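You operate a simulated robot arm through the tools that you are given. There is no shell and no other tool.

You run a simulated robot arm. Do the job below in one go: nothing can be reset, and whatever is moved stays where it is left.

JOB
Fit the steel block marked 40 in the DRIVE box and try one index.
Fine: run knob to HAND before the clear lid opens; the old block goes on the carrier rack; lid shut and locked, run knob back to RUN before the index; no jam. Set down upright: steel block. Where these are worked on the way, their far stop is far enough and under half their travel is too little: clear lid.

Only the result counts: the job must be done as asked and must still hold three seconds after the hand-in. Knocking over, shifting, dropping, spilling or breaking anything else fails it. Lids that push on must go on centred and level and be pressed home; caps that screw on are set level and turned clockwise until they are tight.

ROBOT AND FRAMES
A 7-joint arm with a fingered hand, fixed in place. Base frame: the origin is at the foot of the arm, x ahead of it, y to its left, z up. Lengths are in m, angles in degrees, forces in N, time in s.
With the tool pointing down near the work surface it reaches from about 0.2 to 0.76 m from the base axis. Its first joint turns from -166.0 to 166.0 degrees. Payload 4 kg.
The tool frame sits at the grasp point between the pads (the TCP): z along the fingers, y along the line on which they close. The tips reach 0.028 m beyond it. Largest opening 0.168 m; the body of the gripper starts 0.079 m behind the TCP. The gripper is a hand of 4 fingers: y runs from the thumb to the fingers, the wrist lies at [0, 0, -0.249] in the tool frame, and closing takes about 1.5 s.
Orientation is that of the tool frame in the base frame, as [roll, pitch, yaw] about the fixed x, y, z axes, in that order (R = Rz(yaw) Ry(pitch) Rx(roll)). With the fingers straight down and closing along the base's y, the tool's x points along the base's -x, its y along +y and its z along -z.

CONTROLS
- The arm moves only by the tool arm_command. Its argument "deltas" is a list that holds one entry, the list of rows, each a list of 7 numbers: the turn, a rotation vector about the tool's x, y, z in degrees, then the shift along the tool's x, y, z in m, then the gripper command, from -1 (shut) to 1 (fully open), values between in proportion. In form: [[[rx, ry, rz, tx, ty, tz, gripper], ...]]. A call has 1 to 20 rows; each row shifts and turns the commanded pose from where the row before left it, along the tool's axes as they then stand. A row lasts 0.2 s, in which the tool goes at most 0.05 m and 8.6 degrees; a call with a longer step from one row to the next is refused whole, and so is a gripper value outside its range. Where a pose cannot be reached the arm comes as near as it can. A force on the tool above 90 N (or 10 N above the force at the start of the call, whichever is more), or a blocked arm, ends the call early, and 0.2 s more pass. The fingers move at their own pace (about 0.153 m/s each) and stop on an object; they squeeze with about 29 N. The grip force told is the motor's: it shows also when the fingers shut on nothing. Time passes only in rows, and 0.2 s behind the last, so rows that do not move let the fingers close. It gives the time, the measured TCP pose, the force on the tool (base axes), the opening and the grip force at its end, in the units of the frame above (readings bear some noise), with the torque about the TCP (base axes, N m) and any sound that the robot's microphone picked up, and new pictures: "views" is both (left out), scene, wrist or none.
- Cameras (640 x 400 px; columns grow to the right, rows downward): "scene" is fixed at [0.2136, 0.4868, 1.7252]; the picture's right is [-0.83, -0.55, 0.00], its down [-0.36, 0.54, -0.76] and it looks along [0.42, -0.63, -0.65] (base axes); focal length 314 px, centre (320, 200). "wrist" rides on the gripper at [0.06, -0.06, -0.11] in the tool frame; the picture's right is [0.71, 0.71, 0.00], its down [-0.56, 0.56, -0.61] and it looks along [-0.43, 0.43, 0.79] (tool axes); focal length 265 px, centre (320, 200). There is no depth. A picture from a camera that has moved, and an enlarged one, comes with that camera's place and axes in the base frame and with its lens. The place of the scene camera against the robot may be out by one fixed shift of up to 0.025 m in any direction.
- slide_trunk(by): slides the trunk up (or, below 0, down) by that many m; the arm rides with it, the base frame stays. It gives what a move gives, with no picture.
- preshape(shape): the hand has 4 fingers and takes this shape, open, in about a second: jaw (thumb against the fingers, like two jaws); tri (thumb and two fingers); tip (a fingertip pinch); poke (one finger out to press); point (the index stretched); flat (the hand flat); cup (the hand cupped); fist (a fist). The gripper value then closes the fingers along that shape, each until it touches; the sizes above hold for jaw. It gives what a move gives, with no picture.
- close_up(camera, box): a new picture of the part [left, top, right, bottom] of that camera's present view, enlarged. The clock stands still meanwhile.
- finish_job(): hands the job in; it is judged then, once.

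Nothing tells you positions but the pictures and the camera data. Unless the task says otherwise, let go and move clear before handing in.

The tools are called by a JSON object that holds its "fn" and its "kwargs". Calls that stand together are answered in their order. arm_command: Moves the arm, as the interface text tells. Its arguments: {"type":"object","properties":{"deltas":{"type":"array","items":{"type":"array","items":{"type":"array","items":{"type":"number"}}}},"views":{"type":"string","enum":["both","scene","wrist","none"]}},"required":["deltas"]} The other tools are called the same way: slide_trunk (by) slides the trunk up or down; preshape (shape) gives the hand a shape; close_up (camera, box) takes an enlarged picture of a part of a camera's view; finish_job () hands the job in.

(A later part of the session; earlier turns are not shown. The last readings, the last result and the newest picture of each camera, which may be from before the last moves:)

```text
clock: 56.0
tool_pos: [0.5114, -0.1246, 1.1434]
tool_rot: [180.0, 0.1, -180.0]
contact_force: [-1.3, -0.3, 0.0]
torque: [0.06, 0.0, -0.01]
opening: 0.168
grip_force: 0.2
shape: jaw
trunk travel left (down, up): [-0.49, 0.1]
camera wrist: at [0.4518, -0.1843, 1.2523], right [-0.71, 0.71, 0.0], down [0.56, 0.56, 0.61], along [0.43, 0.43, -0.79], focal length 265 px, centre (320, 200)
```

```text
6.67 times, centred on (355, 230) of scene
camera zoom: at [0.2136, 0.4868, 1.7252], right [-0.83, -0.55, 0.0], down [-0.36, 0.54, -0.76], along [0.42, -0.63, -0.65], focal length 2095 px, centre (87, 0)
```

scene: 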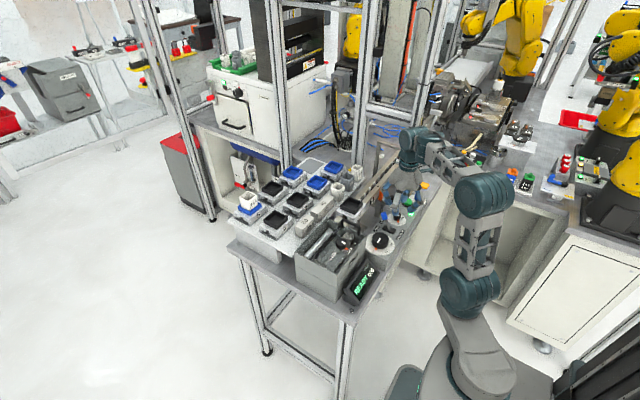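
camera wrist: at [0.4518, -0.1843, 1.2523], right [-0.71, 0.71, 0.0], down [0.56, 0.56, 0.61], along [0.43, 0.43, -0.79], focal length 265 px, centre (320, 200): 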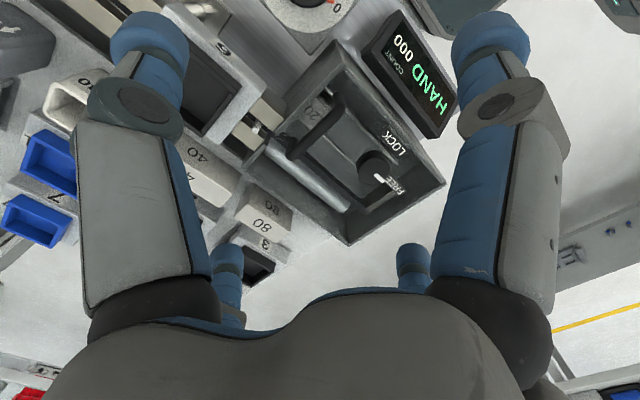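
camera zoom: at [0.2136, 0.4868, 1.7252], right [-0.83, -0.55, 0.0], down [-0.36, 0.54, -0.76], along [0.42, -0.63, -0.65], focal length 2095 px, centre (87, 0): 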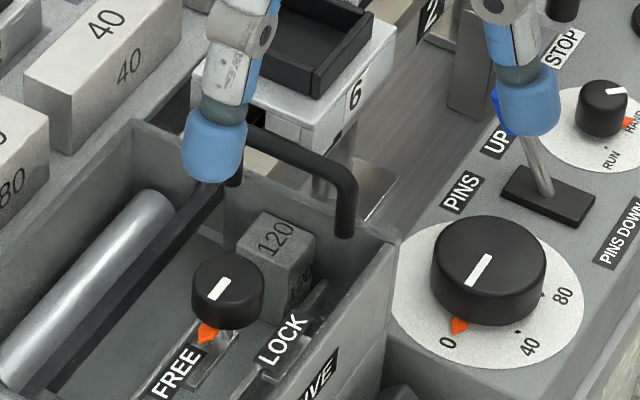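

The handle bar runs from about (0.49, −0.125, 1.045) to (0.545, −0.125, 1.048). I'll pre-close partly, go down over it and grip.

{"fn": "arm_command", "kwargs": {"deltas": [[[0, 0, 0, -0.006, -0.001, 0, -0.05], [0, 0, 0, 0, 0, 0.02, -0.05], [0, 0, 0, 0, 0, 0.025, -0.05], [0, 0, 0, 0, 0, 0.025, -0.05], [0, 0, 0, 0, 0, 0, -0.05]]], "views": "wrist"}}

{"fn": "close_up", "kwargs": {"camera": "wrist", "box": [200, 100, 440, 260]}}

{"fn": "close_up", "kwargs": {"camera": "scene", "box": [310, 190, 390, 260]}}

```text
clock: 57.2
tool_pos: [0.5168, -0.1248, 1.0712]
tool_rot: [-180.0, 0.1, 179.9]
contact_force: [-0.1, 0.3, -0.3]
torque: [0.0, 0.0, 0.02]
opening: 0.0802
grip_force: 0.1
shape: jaw
trunk travel left (down, up): [-0.49, 0.1]
camera wrist: at [0.4564, -0.1853, 1.1798], right [-0.71, 0.71, 0.0], down [0.56, 0.56, 0.61], along [0.44, 0.43, -0.79], focal length 265 px, centre (320, 200)
```

wrist: 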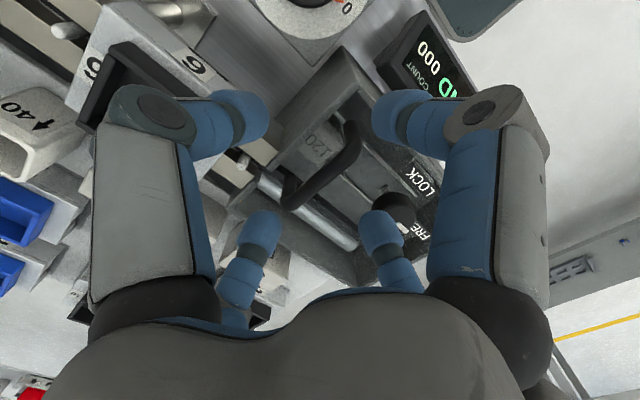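

```text
2.50 times, centred on (320, 180) of wrist
camera zoom: at [0.4564, -0.1853, 1.1798], right [-0.71, 0.71, 0.0], down [0.56, 0.56, 0.61], along [0.44, 0.43, -0.79], focal length 664 px, centre (320, 250)
```

zoom: 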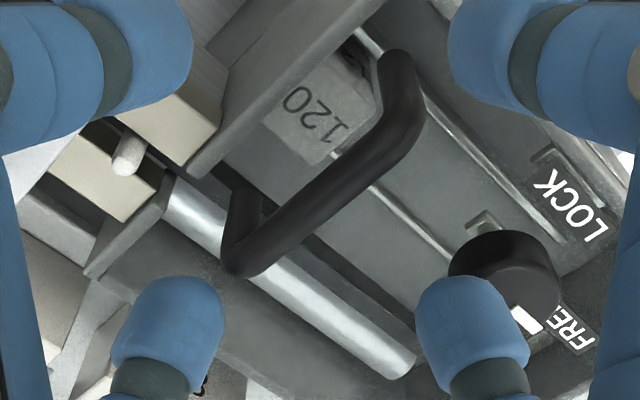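

```text
5.71 times, centred on (350, 225) of scene
camera zoom: at [0.2136, 0.4868, 1.7252], right [-0.83, -0.55, 0.0], down [-0.36, 0.54, -0.76], along [0.42, -0.63, -0.65], focal length 1795 px, centre (149, 57)
```

zoom: 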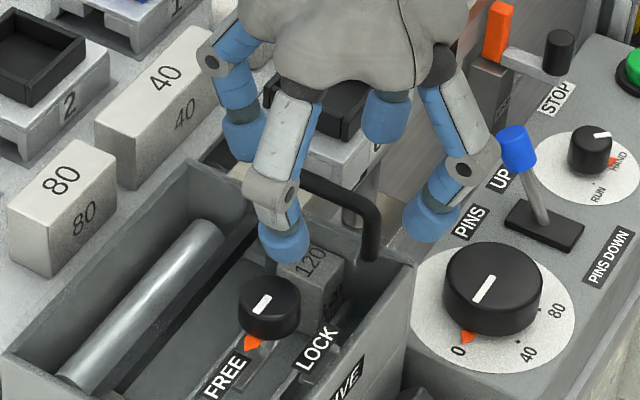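

The bar is centred between the fingers. I go down 2 cm and close on it.

{"fn": "arm_command", "kwargs": {"deltas": [[[0, 0, 0, 0, 0, 0.012, -0.05], [0, 0, 0, 0, 0, 0.009, -0.05], [0, 0, 0, 0, 0, 0, -1], [0, 0, 0, 0, 0, 0, -1], [0, 0, 0, 0, 0, 0, -1], [0, 0, 0, 0, 0, 0, -1], [0, 0, 0, 0, 0, 0, -1], [0, 0, 0, 0, 0, 0, -1]]], "views": "wrist"}}

{"fn": "close_up", "kwargs": {"camera": "wrist", "box": [220, 100, 420, 240]}}

{"fn": "close_up", "kwargs": {"camera": "scene", "box": [310, 190, 390, 260]}}

```text
clock: 59.0
tool_pos: [0.5174, -0.1277, 1.0505]
tool_rot: [-180.0, 0.0, 179.9]
contact_force: [-1.3, -3.7, -1.2]
torque: [-0.16, -0.04, -0.03]
opening: 0.0137
grip_force: 29.0
shape: jaw
trunk travel left (down, up): [-0.49, 0.1]
camera wrist: at [0.4564, -0.1871, 1.1601], right [-0.71, 0.71, 0.0], down [0.56, 0.56, 0.62], along [0.44, 0.43, -0.79], focal length 265 px, centre (320, 200)
```

wrist: 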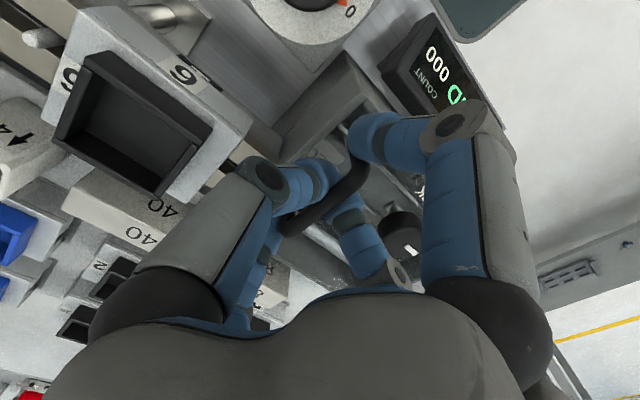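

```text
2.86 times, centred on (320, 170) of wrist
camera zoom: at [0.4564, -0.1871, 1.1601], right [-0.71, 0.71, 0.0], down [0.56, 0.56, 0.62], along [0.44, 0.43, -0.79], focal length 758 px, centre (320, 286)
```

zoom: 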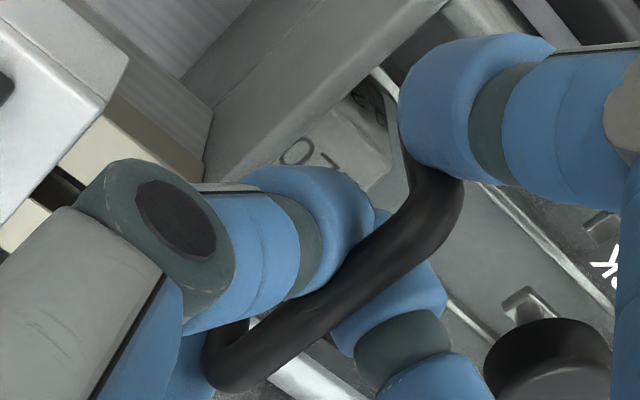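

```text
5.71 times, centred on (350, 225) of scene
camera zoom: at [0.2136, 0.4868, 1.7252], right [-0.83, -0.55, 0.0], down [-0.36, 0.54, -0.76], along [0.42, -0.63, -0.65], focal length 1795 px, centre (149, 57)
```

zoom: 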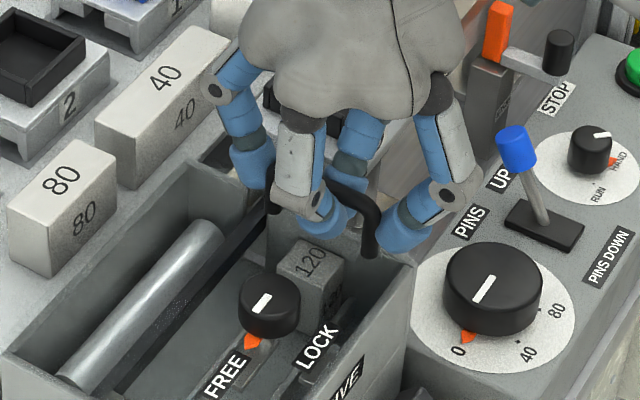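

The handle is gripped by all four fingers. I'll lift 1.5 cm gently to see how the lid moves.

{"fn": "arm_command", "kwargs": {"deltas": [[[0, 0, 0, 0, 0, -0.005, -1], [0, 0, 0, 0, 0, -0.005, -1], [0, 0, 0, 0, 0, -0.005, -1], [0, 0, 0, 0, 0, 0, -1]]], "views": "none"}}

{"fn": "close_up", "kwargs": {"camera": "wrist", "box": [220, 100, 420, 240]}}

{"fn": "close_up", "kwargs": {"camera": "scene", "box": [310, 190, 390, 270]}}

```text
clock: 60.0
tool_pos: [0.517, -0.1236, 1.0657]
tool_rot: [-179.8, 0.0, -179.9]
contact_force: [-5.3, 7.8, -4.3]
torque: [-0.19, 0.03, -0.05]
opening: 0.0135
grip_force: 29.9
shape: jaw
trunk travel left (down, up): [-0.49, 0.1]
```

```text
2.86 times, centred on (320, 170) of wrist
camera zoom: at [0.4569, -0.1844, 1.1754], right [-0.71, 0.71, 0.0], down [0.56, 0.56, 0.61], along [0.43, 0.43, -0.79], focal length 758 px, centre (320, 286)
```

zoom: 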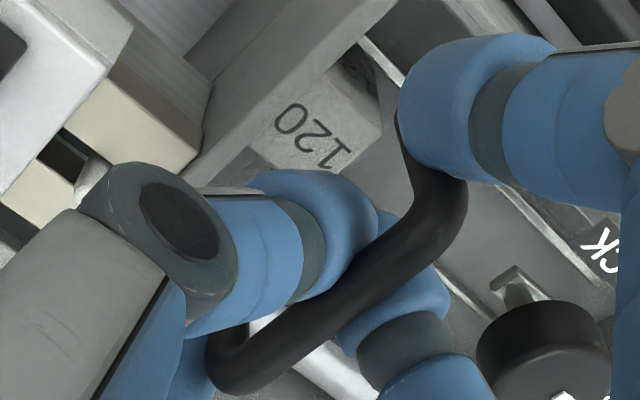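

```text
5.00 times, centred on (350, 230) of scene
camera zoom: at [0.2136, 0.4868, 1.7252], right [-0.83, -0.55, 0.0], down [-0.36, 0.54, -0.76], along [0.42, -0.63, -0.65], focal length 1571 px, centre (170, 50)
```

zoom: 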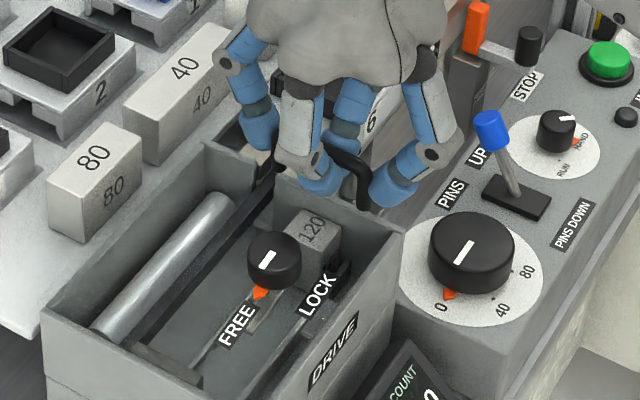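

The lid rises with the handle and drifts toward +y, so the hinge is at the +y end. I'll follow the arc to about 25°, tilting the hand half as much.

{"fn": "arm_command", "kwargs": {"deltas": [[[3.5, 0, 0, 0, 0.0085, -0.0115, -1], [3.5, 0, 0, 0, 0.0078, -0.012, -1], [2.5, 0, 0, 0, 0.0072, -0.0132, -1], [2.5, 0, 0, 0, 0.0067, -0.0135, -1], [0, 0, 0, 0, 0, 0, -1]]], "views": "none"}}

{"fn": "close_up", "kwargs": {"camera": "scene", "box": [300, 180, 400, 280]}}

```text
clock: 61.2
tool_pos: [0.5169, -0.0998, 1.1104]
tool_rot: [-167.9, -0.1, 179.6]
contact_force: [0.8, -40.7, 22.2]
torque: [-0.99, -0.19, -0.18]
opening: 0.0141
grip_force: 28.9
shape: jaw
out of reach, approached as far as the arm can: row 1
trunk travel left (down, up): [-0.49, 0.1]
```

```text
4.00 times, centred on (350, 230) of scene
camera zoom: at [0.2136, 0.4868, 1.7252], right [-0.83, -0.55, 0.0], down [-0.36, 0.54, -0.76], along [0.42, -0.63, -0.65], focal length 1257 px, centre (200, 80)
```

zoom: 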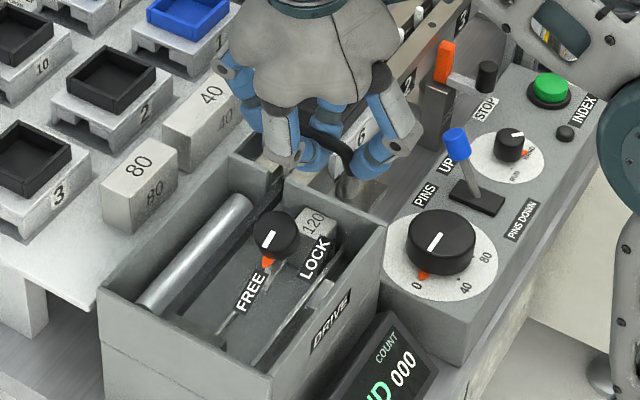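

The force shows the hinge is a bit farther; fitting the points puts it near y≈0.059, z≈1.00. I'll continue the arc to about 40° with that.

{"fn": "arm_command", "kwargs": {"deltas": [[[4, 0, 0, 0, 0.0041, -0.0131, -1], [4, 0, 0, 0, 0.0041, -0.0131, -1], [3.5, 0, 0, 0, 0.0084, -0.0145, -1], [3.5, 0, 0, 0, 0.0084, -0.0145, -1], [0, 0, 0, 0, 0, 0, -1]]], "views": "none"}}

{"fn": "close_up", "kwargs": {"camera": "scene", "box": [300, 160, 420, 280]}}

```text
clock: 62.4
tool_pos: [0.509, -0.0711, 1.1414]
tool_rot: [-154.4, 0.2, 179.9]
contact_force: [22.9, -29.0, 28.8]
torque: [-0.66, -1.37, -0.06]
opening: 0.0147
grip_force: 28.6
shape: jaw
out of reach, approached as far as the arm can: row 3, 4
trunk travel left (down, up): [-0.49, 0.1]
```

```text
3.33 times, centred on (360, 220) of scene
camera zoom: at [0.2136, 0.4868, 1.7252], right [-0.83, -0.55, 0.0], down [-0.36, 0.54, -0.76], along [0.42, -0.63, -0.65], focal length 1047 px, centre (187, 133)
```

zoom: 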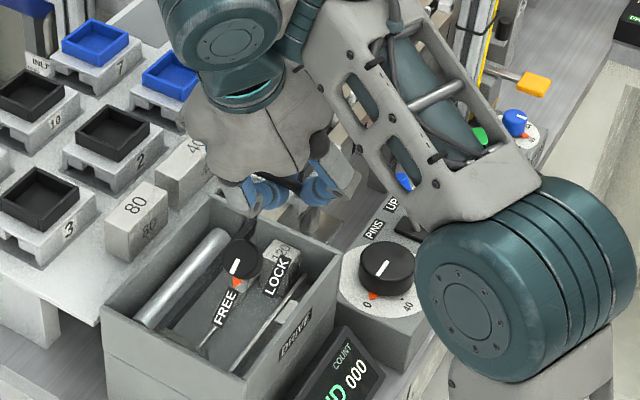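

The arm runs out of upward reach with the trunk this low. I'll lower the lid back along the same arc, release, raise the trunk, and try again.

{"fn": "arm_command", "kwargs": {"deltas": [[[-5, 0, 0, -0.002, -0.0061, 0.0197, -1], [-5, 0, 0, -0.002, -0.0078, 0.019, -1], [-4, 0, 0, -0.002, -0.0042, 0.0164, -1], [-4, 0, 0, -0.002, -0.0054, 0.016, -1], [-4, 0, 0, 0, -0.0036, 0.0164, -1], [-3.6, 0, 0, 0, -0.0048, 0.0161, -1], [0, 0, 0, 0, 0, 0, -1], [0, 0, 0, 0, 0, 0, -1]]], "views": "none"}}

{"fn": "close_up", "kwargs": {"camera": "scene", "box": [300, 180, 400, 280]}}

```text
clock: 64.2
tool_pos: [0.5166, -0.1278, 1.0503]
tool_rot: [-178.7, 0.1, 180.0]
contact_force: [-13.1, -7.3, 0.9]
torque: [-0.04, 0.11, 0.07]
opening: 0.0135
grip_force: 29.2
shape: jaw
trunk travel left (down, up): [-0.49, 0.1]
```

```text
4.00 times, centred on (350, 230) of scene
camera zoom: at [0.2136, 0.4868, 1.7252], right [-0.83, -0.55, 0.0], down [-0.36, 0.54, -0.76], along [0.42, -0.63, -0.65], focal length 1257 px, centre (200, 80)
```

zoom: 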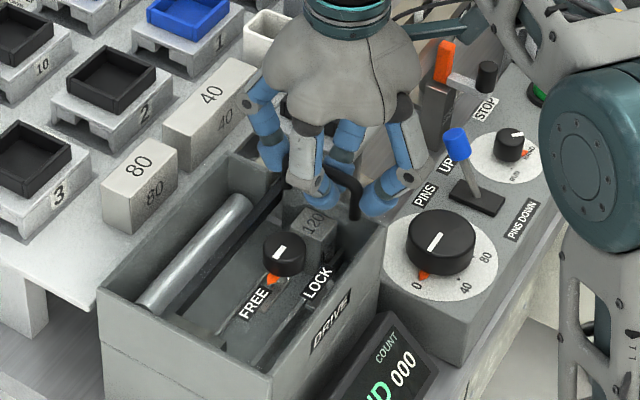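

The lid is closed again. I open the fingers, raise the trunk 0.1 m, and come back down to the handle.

{"fn": "arm_command", "kwargs": {"deltas": [[[0, 0, 0, 0, 0, 0, -0.05], [0, 0, 0, 0, 0, 0, -0.05], [0, 0, 0, 0, 0, 0, -0.05], [-1.3, 0, 0, 0, 0, -0.01, -0.05], [0, 0, 0, 0, 0, -0.01, -0.05]]], "views": "none"}}

{"fn": "slide_trunk", "kwargs": {"by": 0.1}}

{"fn": "arm_command", "kwargs": {"deltas": [[[0, 0, 0, 0, 0, 0.03, -0.05], [0, 0, 0, 0, 0, 0.03, -0.05], [0, 0, 0, 0, 0, 0.02, -0.05], [0, 0, 0, 0, 0, 0, -0.05]]], "views": "both"}}

{"fn": "close_up", "kwargs": {"camera": "wrist", "box": [200, 100, 440, 260]}}

```text
clock: 65.4
tool_pos: [0.5322, -0.123, 1.0569]
tool_rot: [-179.2, 0.0, 180.0]
contact_force: [-2.2, -1.2, -0.6]
torque: [-0.01, -0.01, 0.05]
opening: 0.0806
grip_force: 0.1
shape: jaw
out of reach, approached as far as the arm can: row 4, 5
trunk travel left (down, up): [-0.49, 0.1]
```

```text
clock: 66.8
tool_pos: [0.532, -0.1216, 1.1577]
tool_rot: [-179.0, -0.1, -180.0]
contact_force: [-0.8, -0.3, 0.3]
torque: [0.0, -0.02, -0.02]
opening: 0.0797
grip_force: 0.1
shape: jaw
trunk travel left (down, up): [-0.59, 0.0]
```

```text
clock: 67.8
tool_pos: [0.5322, -0.1254, 1.0786]
tool_rot: [-179.1, -0.1, -180.0]
contact_force: [0.4, 0.2, 0.3]
torque: [0.0, 0.03, -0.02]
opening: 0.0796
grip_force: 0.1
shape: jaw
trunk travel left (down, up): [-0.59, 0.0]
camera wrist: at [0.473, -0.1832, 1.1887], right [-0.71, 0.71, -0.01], down [0.56, 0.57, 0.61], along [0.43, 0.42, -0.8], focal length 265 px, centre (320, 200)
```

scene: 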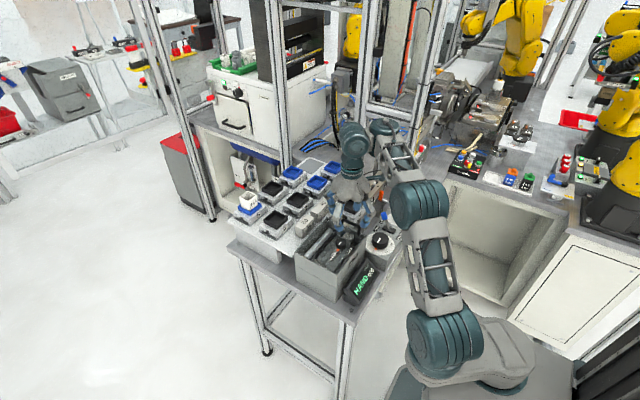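
wrist: 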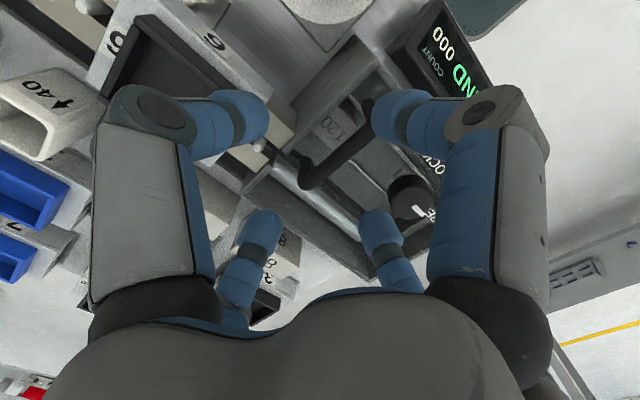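

```text
2.50 times, centred on (320, 180) of wrist
camera zoom: at [0.473, -0.1832, 1.1887], right [-0.71, 0.71, -0.01], down [0.56, 0.57, 0.61], along [0.43, 0.42, -0.8], focal length 664 px, centre (320, 250)
```

zoom: 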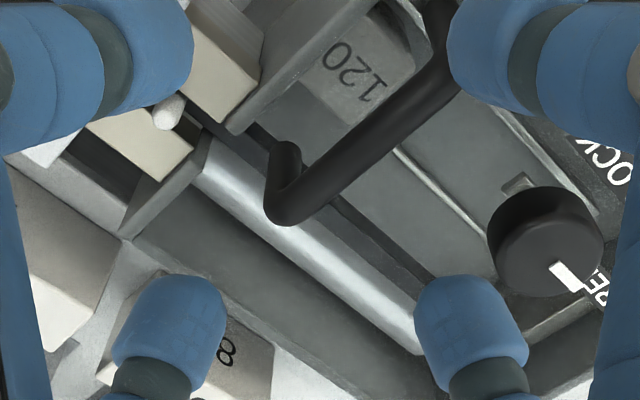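

The hand drifted to x=0.532; I'll correct to the handle centre (0.5175, −0.1265), then go down and grip.

{"fn": "arm_command", "kwargs": {"deltas": [[[-0.9, 0, 0, 0.0145, -0.001, 0, -0.05], [0, 0, 0, 0, 0, 0.0, -0.05], [0, 0, 0, 0, 0, 0.014, -0.05], [0, 0, 0, 0, 0, 0.014, -0.05], [0, 0, 0, 0, 0, 0, -0.05]]], "views": "none"}}

{"fn": "close_up", "kwargs": {"camera": "wrist", "box": [200, 100, 440, 260]}}

```text
clock: 69.0
tool_pos: [0.5169, -0.1262, 1.05]
tool_rot: [-180.0, 0.0, -179.9]
contact_force: [-0.5, 0.8, 0.1]
torque: [0.01, 0.0, -0.01]
opening: 0.0799
grip_force: 0.0
shape: jaw
trunk travel left (down, up): [-0.59, 0.0]
```

```text
2.50 times, centred on (320, 180) of wrist
camera zoom: at [0.4574, -0.1857, 1.1584], right [-0.71, 0.71, 0.0], down [0.56, 0.56, 0.61], along [0.43, 0.43, -0.79], focal length 664 px, centre (320, 250)
```

zoom: 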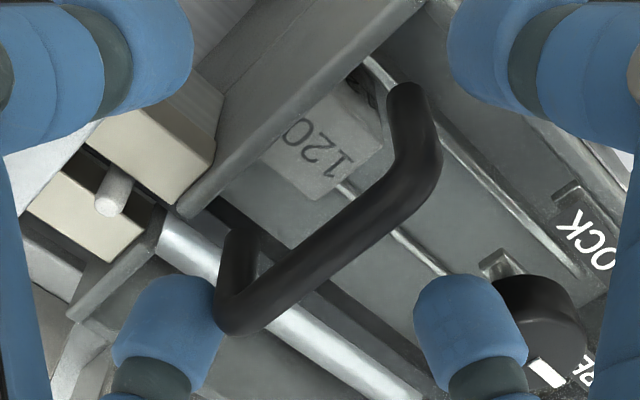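

Centred over the handle again. I close, then follow the arc to about 40°.

{"fn": "arm_command", "kwargs": {"deltas": [[[0, 0, 0, 0, 0, 0, -1], [0, 0, 0, 0, 0, 0, -1], [0, 0, 0, 0, 0, 0, -1], [0, 0, 0, 0, 0, 0, -1], [0, 0, 0, 0, 0, 0, -1], [4, 0, 0, 0, 0.0073, -0.0259, -1], [4, 0, 0, 0, 0.0106, -0.0248, -1], [4, 0, 0, 0, 0.0123, -0.024, -1], [4, 0, 0, 0, 0.0139, -0.0231, -1], [0, 0, 0, 0, 0, 0, -1]]], "views": "none"}}

{"fn": "close_up", "kwargs": {"camera": "scene", "box": [300, 150, 440, 280]}}

```text
clock: 71.2
tool_pos: [0.5169, -0.0729, 1.1424]
tool_rot: [-163.8, 0.0, 179.8]
contact_force: [3.6, -20.8, 15.9]
torque: [-0.83, -0.25, -0.11]
opening: 0.0124
grip_force: 28.9
shape: jaw
trunk travel left (down, up): [-0.59, 0.0]
```

```text
3.08 times, centred on (370, 215) of scene
camera zoom: at [0.2136, 0.4868, 1.7252], right [-0.83, -0.55, 0.0], down [-0.36, 0.54, -0.76], along [0.42, -0.63, -0.65], focal length 967 px, centre (166, 154)
```

zoom: 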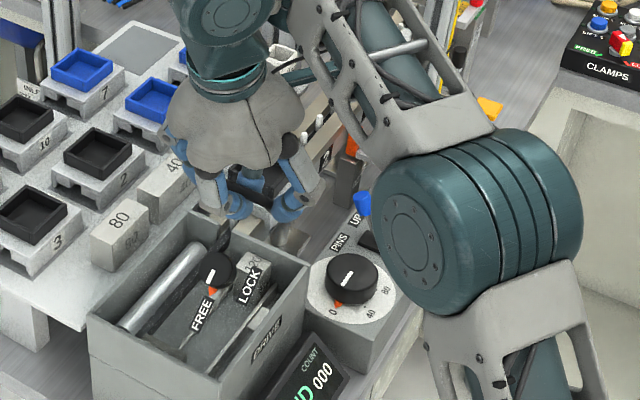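

Going smoothly. I continue the arc to about 64°.

{"fn": "arm_command", "kwargs": {"deltas": [[[4, 0, 0, 0, 0.0155, -0.022, -1], [4, 0, 0, 0, 0.0171, -0.021, -1], [4, 0, 0, 0, 0.0185, -0.0197, -1], [4, 0, 0, 0, 0.0197, -0.0183, -1], [0, 0, 0, 0, 0, 0, -1]]], "views": "none"}}

{"fn": "close_up", "kwargs": {"camera": "scene", "box": [300, 130, 440, 280]}}

```text
clock: 72.4
tool_pos: [0.5163, -0.0135, 1.1753]
tool_rot: [-153.6, -0.1, -179.9]
contact_force: [6.9, -5.0, -0.4]
torque: [-0.7, -0.28, -0.04]
opening: 0.013
grip_force: 28.4
shape: jaw
out of reach, approached as far as the arm can: row 3, 4
trunk travel left (down, up): [-0.59, 0.0]
```

```text
2.67 times, centred on (370, 205) of scene
camera zoom: at [0.2136, 0.4868, 1.7252], right [-0.83, -0.55, 0.0], down [-0.36, 0.54, -0.76], along [0.42, -0.63, -0.65], focal length 838 px, centre (187, 187)
```

zoom: 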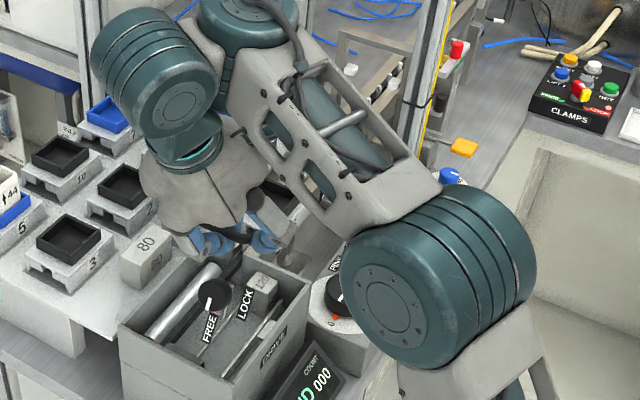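

The wrist seems limited at about 26° of tilt, so I'll hold the tilt at 24° and continue the arc by translation.

{"fn": "arm_command", "kwargs": {"deltas": [[[-2, 0, 0, 0, 0.0076, -0.0103, -1], [0, 0, 0, 0, 0.008, -0.01, -1], [0, 0, 0, 0, 0.0139, -0.0095, -1], [0, 0, 0, 0, 0.0139, -0.0095, -1], [0, 0, 0, 0, 0, 0, -1]]], "views": "none"}}

{"fn": "close_up", "kwargs": {"camera": "scene", "box": [280, 130, 440, 300]}}

```text
clock: 73.6
tool_pos: [0.5183, 0.0442, 1.1896]
tool_rot: [-155.7, -0.6, 179.9]
contact_force: [-15.7, -7.7, -66.0]
torque: [-1.04, 0.4, 0.07]
opening: 0.0115
grip_force: 28.8
shape: jaw
trunk travel left (down, up): [-0.59, 0.0]
```

```text
2.35 times, centred on (360, 215) of scene
camera zoom: at [0.2136, 0.4868, 1.7252], right [-0.83, -0.55, 0.0], down [-0.36, 0.54, -0.76], along [0.42, -0.63, -0.65], focal length 739 px, centre (226, 165)
```

zoom: 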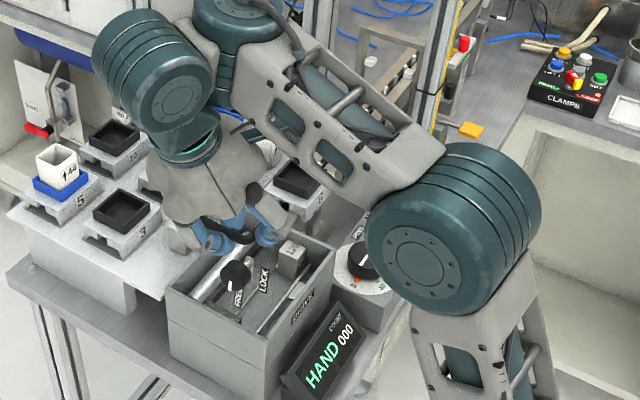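

The lid is pulling down 66 N, so the true radius is slightly smaller. I lower by 6 mm while continuing in +y.

{"fn": "arm_command", "kwargs": {"deltas": [[[0, 0, 0, 0, 0.0116, 0.0014, -1], [0, 0, 0, 0, 0.0113, -0.004, -1], [0, 0, 0, 0, 0.0117, -0.0031, -1], [0, 0, 0, 0, 0, 0, -1]]], "views": "none"}}

{"fn": "close_up", "kwargs": {"camera": "scene", "box": [280, 170, 400, 300]}}

```text
clock: 74.6
tool_pos: [0.5177, 0.0761, 1.1859]
tool_rot: [-155.8, 0.1, -180.0]
contact_force: [-4.5, -13.7, -28.7]
torque: [-1.41, 0.2, -0.11]
opening: 0.0118
grip_force: 29.2
shape: jaw
trunk travel left (down, up): [-0.59, 0.0]
```

```text
3.08 times, centred on (340, 235) of scene
camera zoom: at [0.2136, 0.4868, 1.7252], right [-0.83, -0.55, 0.0], down [-0.36, 0.54, -0.76], along [0.42, -0.63, -0.65], focal length 967 px, centre (258, 92)
```

zoom: 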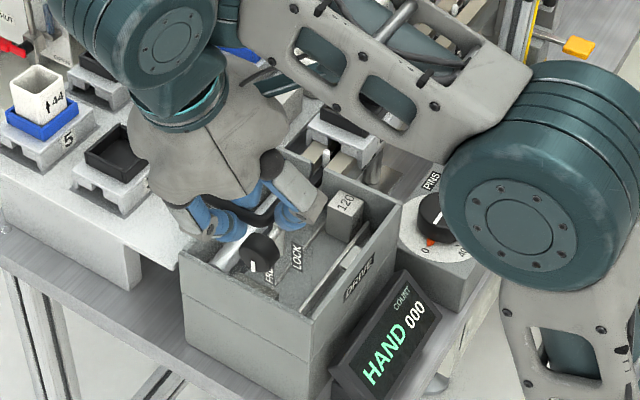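

About 82° open. I continue past vertical to find the far stop.

{"fn": "arm_command", "kwargs": {"deltas": [[[0, 0, 0, 0, 0.0114, -0.0012, -1], [0, 0, 0, 0, 0.0114, -0.0015, -1], [0, 0, 0, 0, 0.0116, -0.001, -1], [0, 0, 0, 0, 0, 0, -1]]], "views": "none"}}

{"fn": "close_up", "kwargs": {"camera": "scene", "box": [280, 170, 400, 300]}}

```text
clock: 75.6
tool_pos: [0.5188, 0.1047, 1.1748]
tool_rot: [-155.6, 0.1, 179.8]
contact_force: [4.9, -25.6, -12.3]
torque: [-1.38, -0.27, -0.08]
opening: 0.0125
grip_force: 28.9
shape: jaw
trunk travel left (down, up): [-0.59, 0.0]
```

```text
3.08 times, centred on (340, 235) of scene
camera zoom: at [0.2136, 0.4868, 1.7252], right [-0.83, -0.55, 0.0], down [-0.36, 0.54, -0.76], along [0.42, -0.63, -0.65], focal length 967 px, centre (258, 92)
```

zoom: 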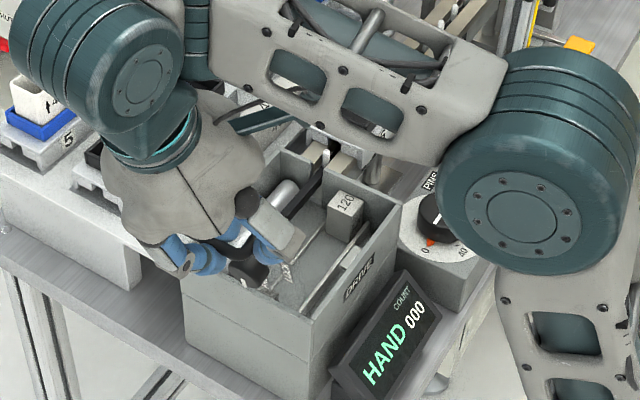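

The lid is about vertical. I push a bit further toward its far stop.

{"fn": "arm_command", "kwargs": {"deltas": [[[0, 0, 0, 0, 0.0112, 0.0, -1], [0, 0, 0, 0, 0.0114, 0.0005, -1], [0, 0, 0, 0, 0.0114, 0.001, -1], [0, 0, 0, 0, 0, 0, -1]]], "views": "none"}}

{"fn": "close_up", "kwargs": {"camera": "scene", "box": [280, 170, 400, 300]}}

```text
clock: 76.6
tool_pos: [0.5181, 0.1329, 1.1629]
tool_rot: [-155.2, 0.1, 179.9]
contact_force: [5.4, -37.5, 5.7]
torque: [-0.44, -0.05, 0.11]
opening: 0.0047
grip_force: 28.7
shape: jaw
trunk travel left (down, up): [-0.59, 0.0]
```

```text
3.08 times, centred on (340, 235) of scene
camera zoom: at [0.2136, 0.4868, 1.7252], right [-0.83, -0.55, 0.0], down [-0.36, 0.54, -0.76], along [0.42, -0.63, -0.65], focal length 967 px, centre (258, 92)
```

zoom: 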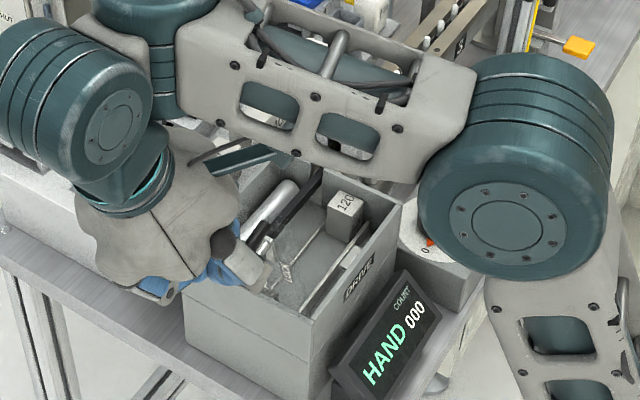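

The opening dropped to 0.0047, so the bar may have shifted in the fingers. I'll check with the wrist camera.

{"fn": "close_up", "kwargs": {"camera": "wrist", "box": [160, 60, 480, 280]}}

{"fn": "close_up", "kwargs": {"camera": "scene", "box": [290, 215, 350, 275]}}

```text
1.82 times, centred on (320, 170) of wrist
camera zoom: at [0.4573, 0.1243, 1.2868], right [-0.7, 0.64, -0.3], down [0.56, 0.76, 0.33], along [0.44, 0.06, -0.9], focal length 483 px, centre (320, 254)
```

zoom: 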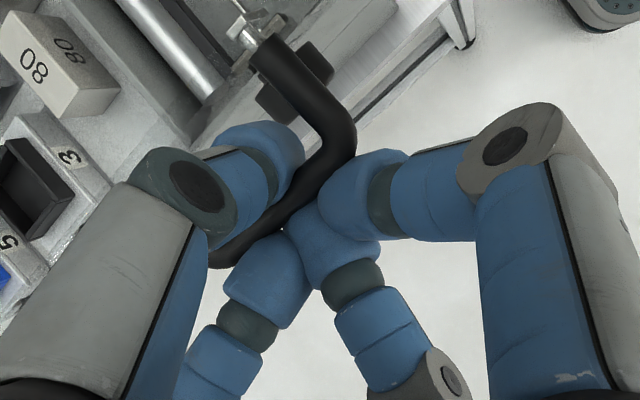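

```text
6.67 times, centred on (320, 245) of scene
camera zoom: at [0.2136, 0.4868, 1.7252], right [-0.83, -0.55, 0.0], down [-0.36, 0.54, -0.76], along [0.42, -0.63, -0.65], focal length 2095 px, centre (320, -100)
```

zoom: 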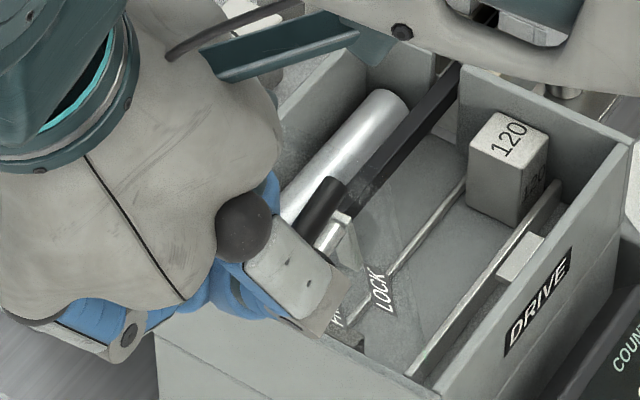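

The lid is past vertical, with the latch shaft visible from below. I'll push a little more to check for the far stop.

{"fn": "arm_command", "kwargs": {"deltas": [[[0, 0, 0, 0, 0.006, 0.001, -1], [0, 0, 0, 0, 0.006, 0.001, -1], [0, 0, 0, 0, 0, 0, -1]]], "views": "none"}}

{"fn": "close_up", "kwargs": {"camera": "wrist", "box": [160, 60, 480, 280]}}

{"fn": "close_up", "kwargs": {"camera": "scene", "box": [280, 200, 370, 290]}}

```text
clock: 77.4
tool_pos: [0.5181, 0.1427, 1.1578]
tool_rot: [-154.9, 0.3, 179.9]
contact_force: [11.8, -31.9, 36.0]
torque: [-1.25, -0.05, 0.33]
opening: 0.0061
grip_force: 28.9
shape: jaw
trunk travel left (down, up): [-0.59, 0.0]
```

```text
1.82 times, centred on (320, 170) of wrist
camera zoom: at [0.4563, 0.1344, 1.281], right [-0.7, 0.64, -0.3], down [0.56, 0.76, 0.32], along [0.44, 0.06, -0.9], focal length 483 px, centre (320, 254)
```

zoom: 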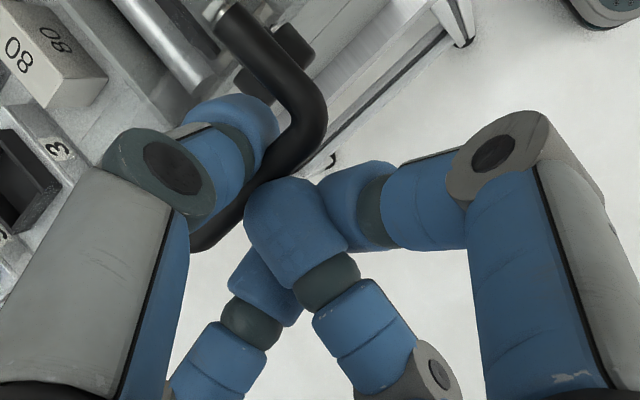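

```text
4.44 times, centred on (325, 245) of scene
camera zoom: at [0.2136, 0.4868, 1.7252], right [-0.83, -0.55, 0.0], down [-0.36, 0.54, -0.76], along [0.42, -0.63, -0.65], focal length 1396 px, centre (298, 0)
```

zoom: 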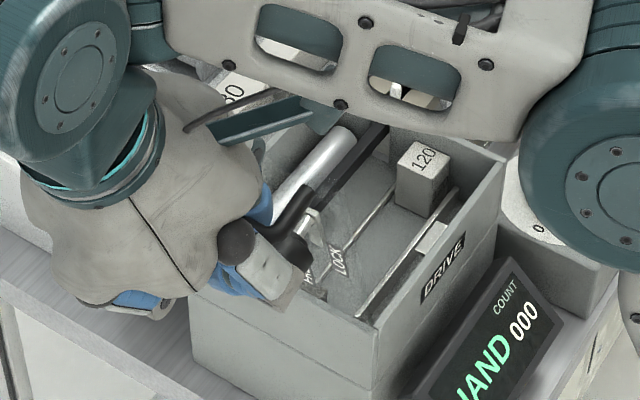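

The bar is now slipping in the fingers, so the lid is at its far stop. I'll open a little and withdraw straight up.

{"fn": "arm_command", "kwargs": {"deltas": [[[0, 0, 0, 0, -0.005, 0, -0.55], [0, 0, 0, 0, 0, 0, -0.5], [0, 0, 0, 0, 0, 0, -0.5], [0, 0, 0, 0, -0.0042, -0.0091, -0.5], [0, 0, 0, 0, -0.0084, -0.0182, -0.5], [0, 0, 0, 0, -0.0084, -0.0182, -0.5], [0, 0, 0, 0, 0, 0, -0.5]]], "views": "both"}}

{"fn": "close_up", "kwargs": {"camera": "scene", "box": [280, 200, 370, 290]}}

```text
clock: 79.0
tool_pos: [0.5174, 0.1469, 1.1648]
tool_rot: [-155.7, 0.1, 180.0]
contact_force: [0.8, -5.3, 2.5]
torque: [-0.11, -0.05, 0.01]
opening: 0.0439
grip_force: 0.0
shape: jaw
out of reach, approached as far as the arm can: row 5, 6
trunk travel left (down, up): [-0.59, 0.0]
camera wrist: at [0.4562, 0.1364, 1.2899], right [-0.71, 0.64, -0.29], down [0.56, 0.76, 0.33], along [0.44, 0.07, -0.9], focal length 265 px, centre (320, 200)
```

scene: 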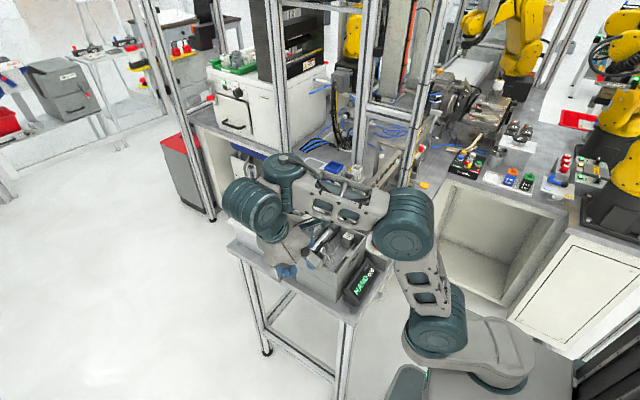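
wrist: 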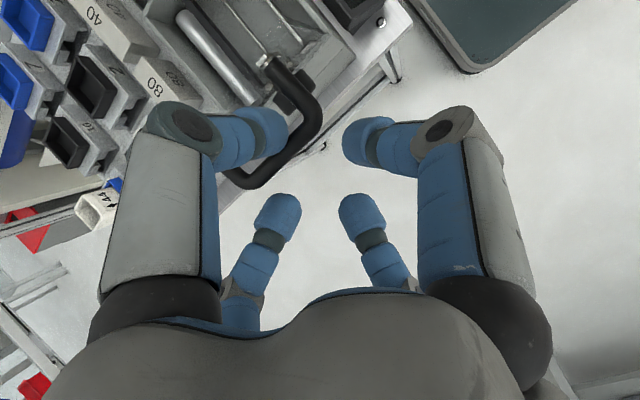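

```text
4.44 times, centred on (325, 245) of scene
camera zoom: at [0.2136, 0.4868, 1.7252], right [-0.83, -0.55, 0.0], down [-0.36, 0.54, -0.76], along [0.42, -0.63, -0.65], focal length 1396 px, centre (298, 0)
```

zoom: 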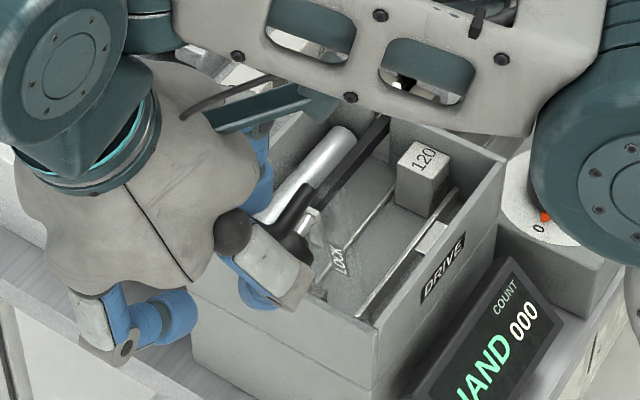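

The fingers are clear except the thumb, which is still inside the handle loop. I'll reduce the tilt (it limits my reach) and lift straight up.

{"fn": "arm_command", "kwargs": {"deltas": [[[-6, 0, 0, 0, 0, 0, -0.5], [-6, 0, 0, 0, 0, 0, -0.5], [0, 0, 0, 0, -0.0043, -0.0195, -0.5], [0, 0, 0, 0, -0.0043, -0.0195, -0.5], [0, 0, 0, 0, -0.0043, -0.0195, -0.5], [0, 0, 0, 0, 0, 0, -0.5]]], "views": "wrist"}}

{"fn": "close_up", "kwargs": {"camera": "scene", "box": [270, 190, 370, 290]}}

```text
clock: 80.4
tool_pos: [0.5158, 0.1472, 1.2254]
tool_rot: [-167.5, 0.0, 180.0]
contact_force: [-0.8, 0.3, -0.3]
torque: [0.01, 0.0, -0.04]
opening: 0.042
grip_force: 0.2
shape: jaw
trunk travel left (down, up): [-0.59, 0.0]
camera wrist: at [0.4558, 0.112, 1.3453], right [-0.71, 0.69, -0.15], down [0.56, 0.68, 0.48], along [0.44, 0.25, -0.86], focal length 265 px, centre (320, 200)
```

wrist: 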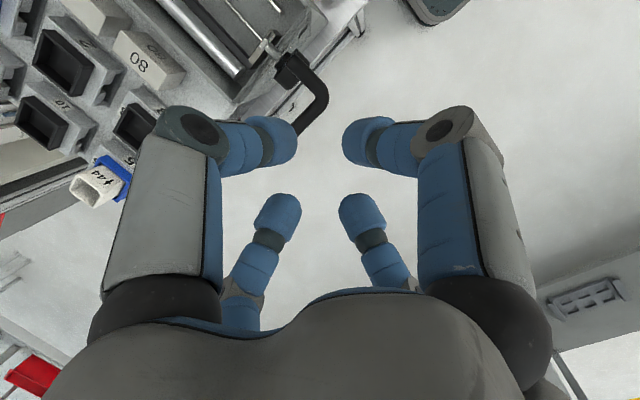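

```text
4.00 times, centred on (320, 240) of scene
camera zoom: at [0.2136, 0.4868, 1.7252], right [-0.83, -0.55, 0.0], down [-0.36, 0.54, -0.76], along [0.42, -0.63, -0.65], focal length 1257 px, centre (320, 40)
```

zoom: 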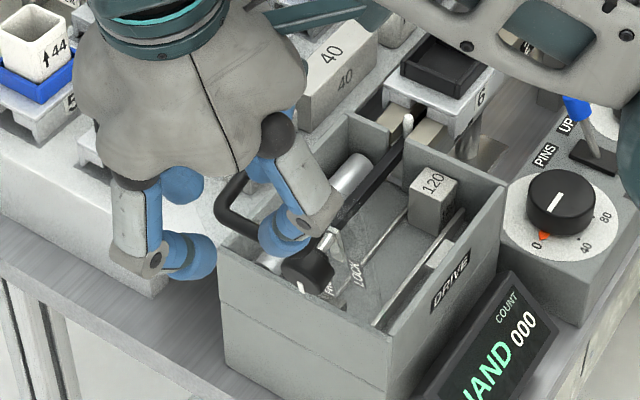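

The lid stays open past vertical and the hand is free. I straighten the hand and move over the box to measure the 120 block and channel.

{"fn": "arm_command", "kwargs": {"deltas": [[[-6, 0, 0, 0, -0.0043, -0.0195, -0.5], [-6.3, 0, 0, 0, -0.002, -0.0195, -0.3], [0, 0, 0, 0, 0, 0, -0.2], [0, 0, 0, 0.002, -0.045, 0, -0.2], [0, 0, 0, 0.003, -0.046, 0, -0.2], [0, 0, 0, 0.003, -0.047, 0, 0], [0, 0, 0, 0.003, -0.047, 0, 0.5], [0, 0, 0, 0.003, -0.047, 0, 1], [0, 0, 0, 0.003, -0.047, 0.0, 1], [0, 0, 0, 0, 0, 0.04, 1], [0, 0, 0, 0, 0, 0.04, 1], [0, 0, 0, 0, 0, 0, 1]]], "views": "both"}}

{"fn": "close_up", "kwargs": {"camera": "wrist", "box": [200, 20, 440, 220]}}

{"fn": "close_up", "kwargs": {"camera": "scene", "box": [280, 190, 400, 300]}}

```text
clock: 83.0
tool_pos: [0.4993, -0.1349, 1.1845]
tool_rot: [-179.8, 0.0, -179.9]
contact_force: [-1.0, -0.7, 0.1]
torque: [0.02, 0.0, -0.02]
opening: 0.1678
grip_force: 0.0
shape: jaw
trunk travel left (down, up): [-0.59, 0.0]
camera wrist: at [0.4393, -0.1949, 1.2937], right [-0.71, 0.71, 0.0], down [0.56, 0.56, 0.61], along [0.44, 0.43, -0.79], focal length 265 px, centre (320, 200)
```

scene: 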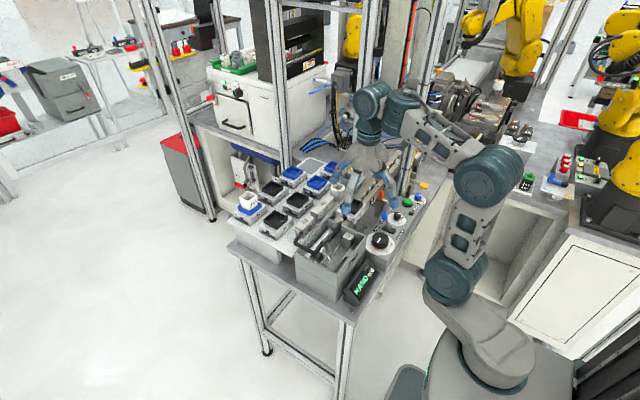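
wrist: 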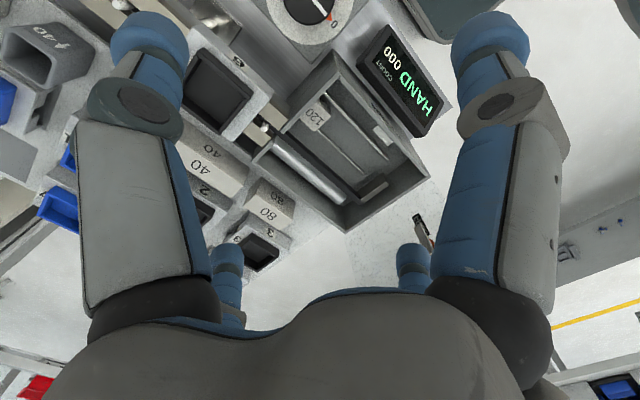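

```text
2.00 times, centred on (320, 120) of wrist
camera zoom: at [0.4393, -0.1949, 1.2937], right [-0.71, 0.71, 0.0], down [0.56, 0.56, 0.61], along [0.44, 0.43, -0.79], focal length 531 px, centre (320, 360)
```

zoom: 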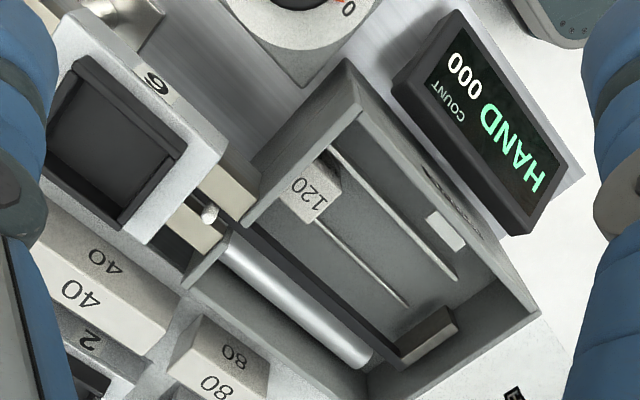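

```text
3.64 times, centred on (340, 245) of scene
camera zoom: at [0.2136, 0.4868, 1.7252], right [-0.83, -0.55, 0.0], down [-0.36, 0.54, -0.76], along [0.42, -0.63, -0.65], focal length 1142 px, centre (247, 36)
```

zoom: 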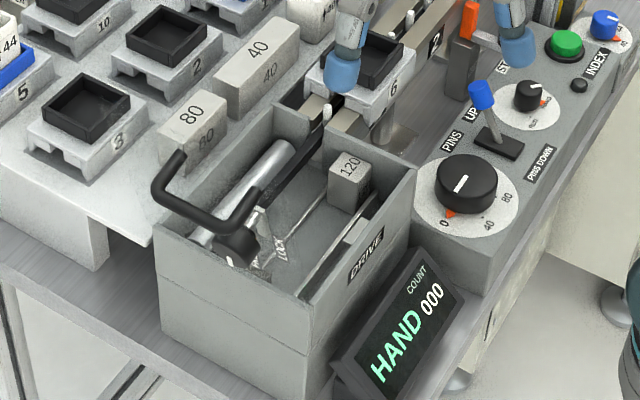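

Now the inside of the box is clear: the 120 block sits between two thin rails against the −y wall. I'll take detailed close-ups for measurements.

{"fn": "close_up", "kwargs": {"camera": "wrist", "box": [260, 60, 380, 150]}}

{"fn": "close_up", "kwargs": {"camera": "wrist", "box": [300, 110, 420, 220]}}

{"fn": "close_up", "kwargs": {"camera": "wrist", "box": [170, 110, 310, 260]}}

{"fn": "close_up", "kwargs": {"camera": "scene", "box": [330, 220, 380, 265]}}

{"fn": "close_up", "kwargs": {"camera": "scene", "box": [310, 215, 390, 285]}}

```text
4.44 times, centred on (320, 105) of wrist
camera zoom: at [0.4393, -0.1949, 1.2937], right [-0.71, 0.71, 0.0], down [0.56, 0.56, 0.61], along [0.44, 0.43, -0.79], focal length 1180 px, centre (320, 622)
```

zoom: 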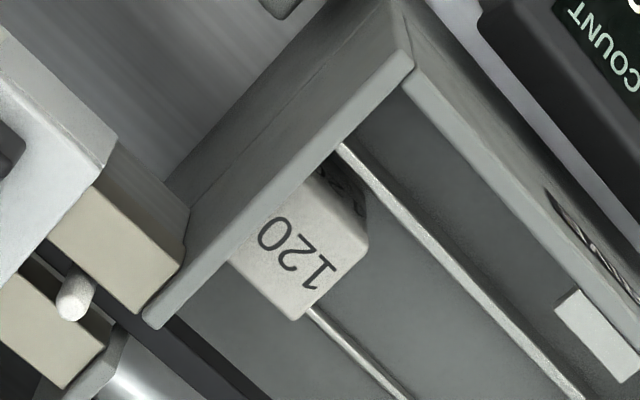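

```text
3.64 times, centred on (360, 165) of wrist
camera zoom: at [0.4393, -0.1949, 1.2937], right [-0.71, 0.71, 0.0], down [0.56, 0.56, 0.61], along [0.44, 0.43, -0.79], focal length 965 px, centre (174, 327)
```

zoom: 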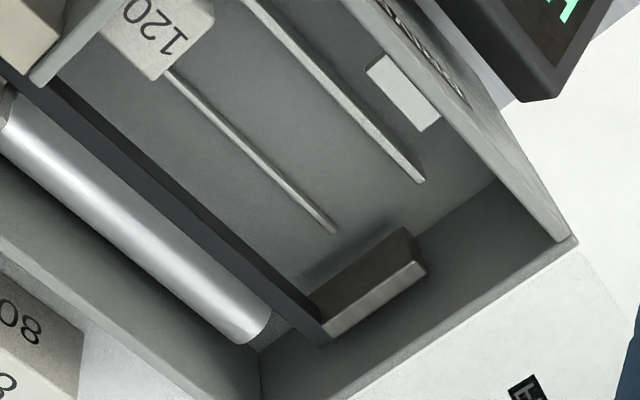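

```text
2.67 times, centred on (240, 185) of wrist
camera zoom: at [0.4393, -0.1949, 1.2937], right [-0.71, 0.71, 0.0], down [0.56, 0.56, 0.61], along [0.44, 0.43, -0.79], focal length 708 px, centre (533, 240)
```

zoom: 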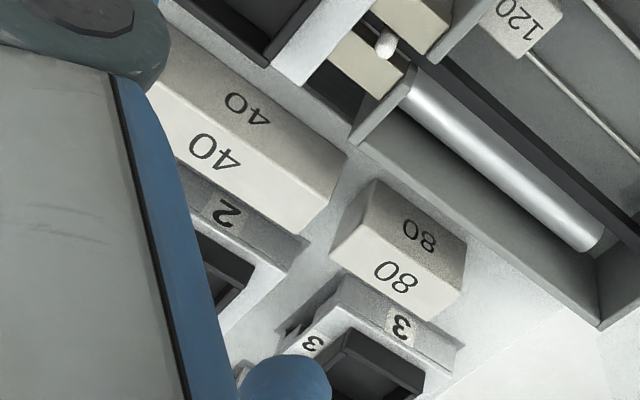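

```text
8.89 times, centred on (355, 242) of scene
camera zoom: at [0.2136, 0.4868, 1.7252], right [-0.83, -0.55, 0.0], down [-0.36, 0.54, -0.76], along [0.42, -0.63, -0.65], focal length 2793 px, centre (9, -178)
```

zoom: 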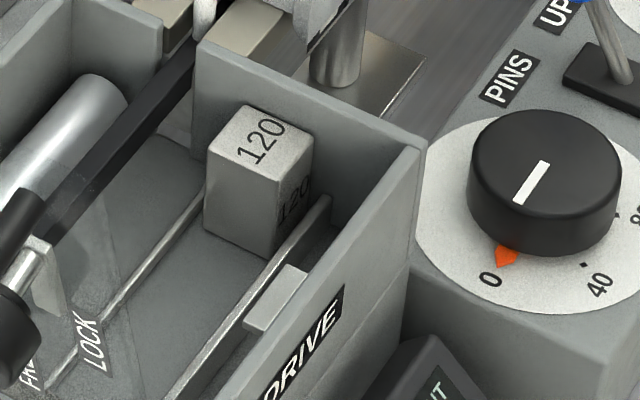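

```text
5.71 times, centred on (350, 250) of scene
camera zoom: at [0.2136, 0.4868, 1.7252], right [-0.83, -0.55, 0.0], down [-0.36, 0.54, -0.76], along [0.42, -0.63, -0.65], focal length 1795 px, centre (149, -86)
```

zoom: 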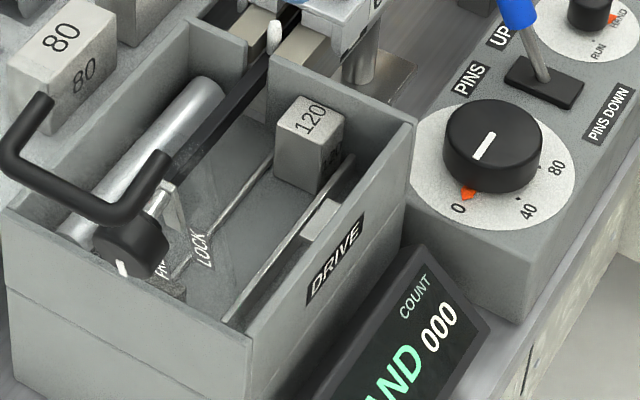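

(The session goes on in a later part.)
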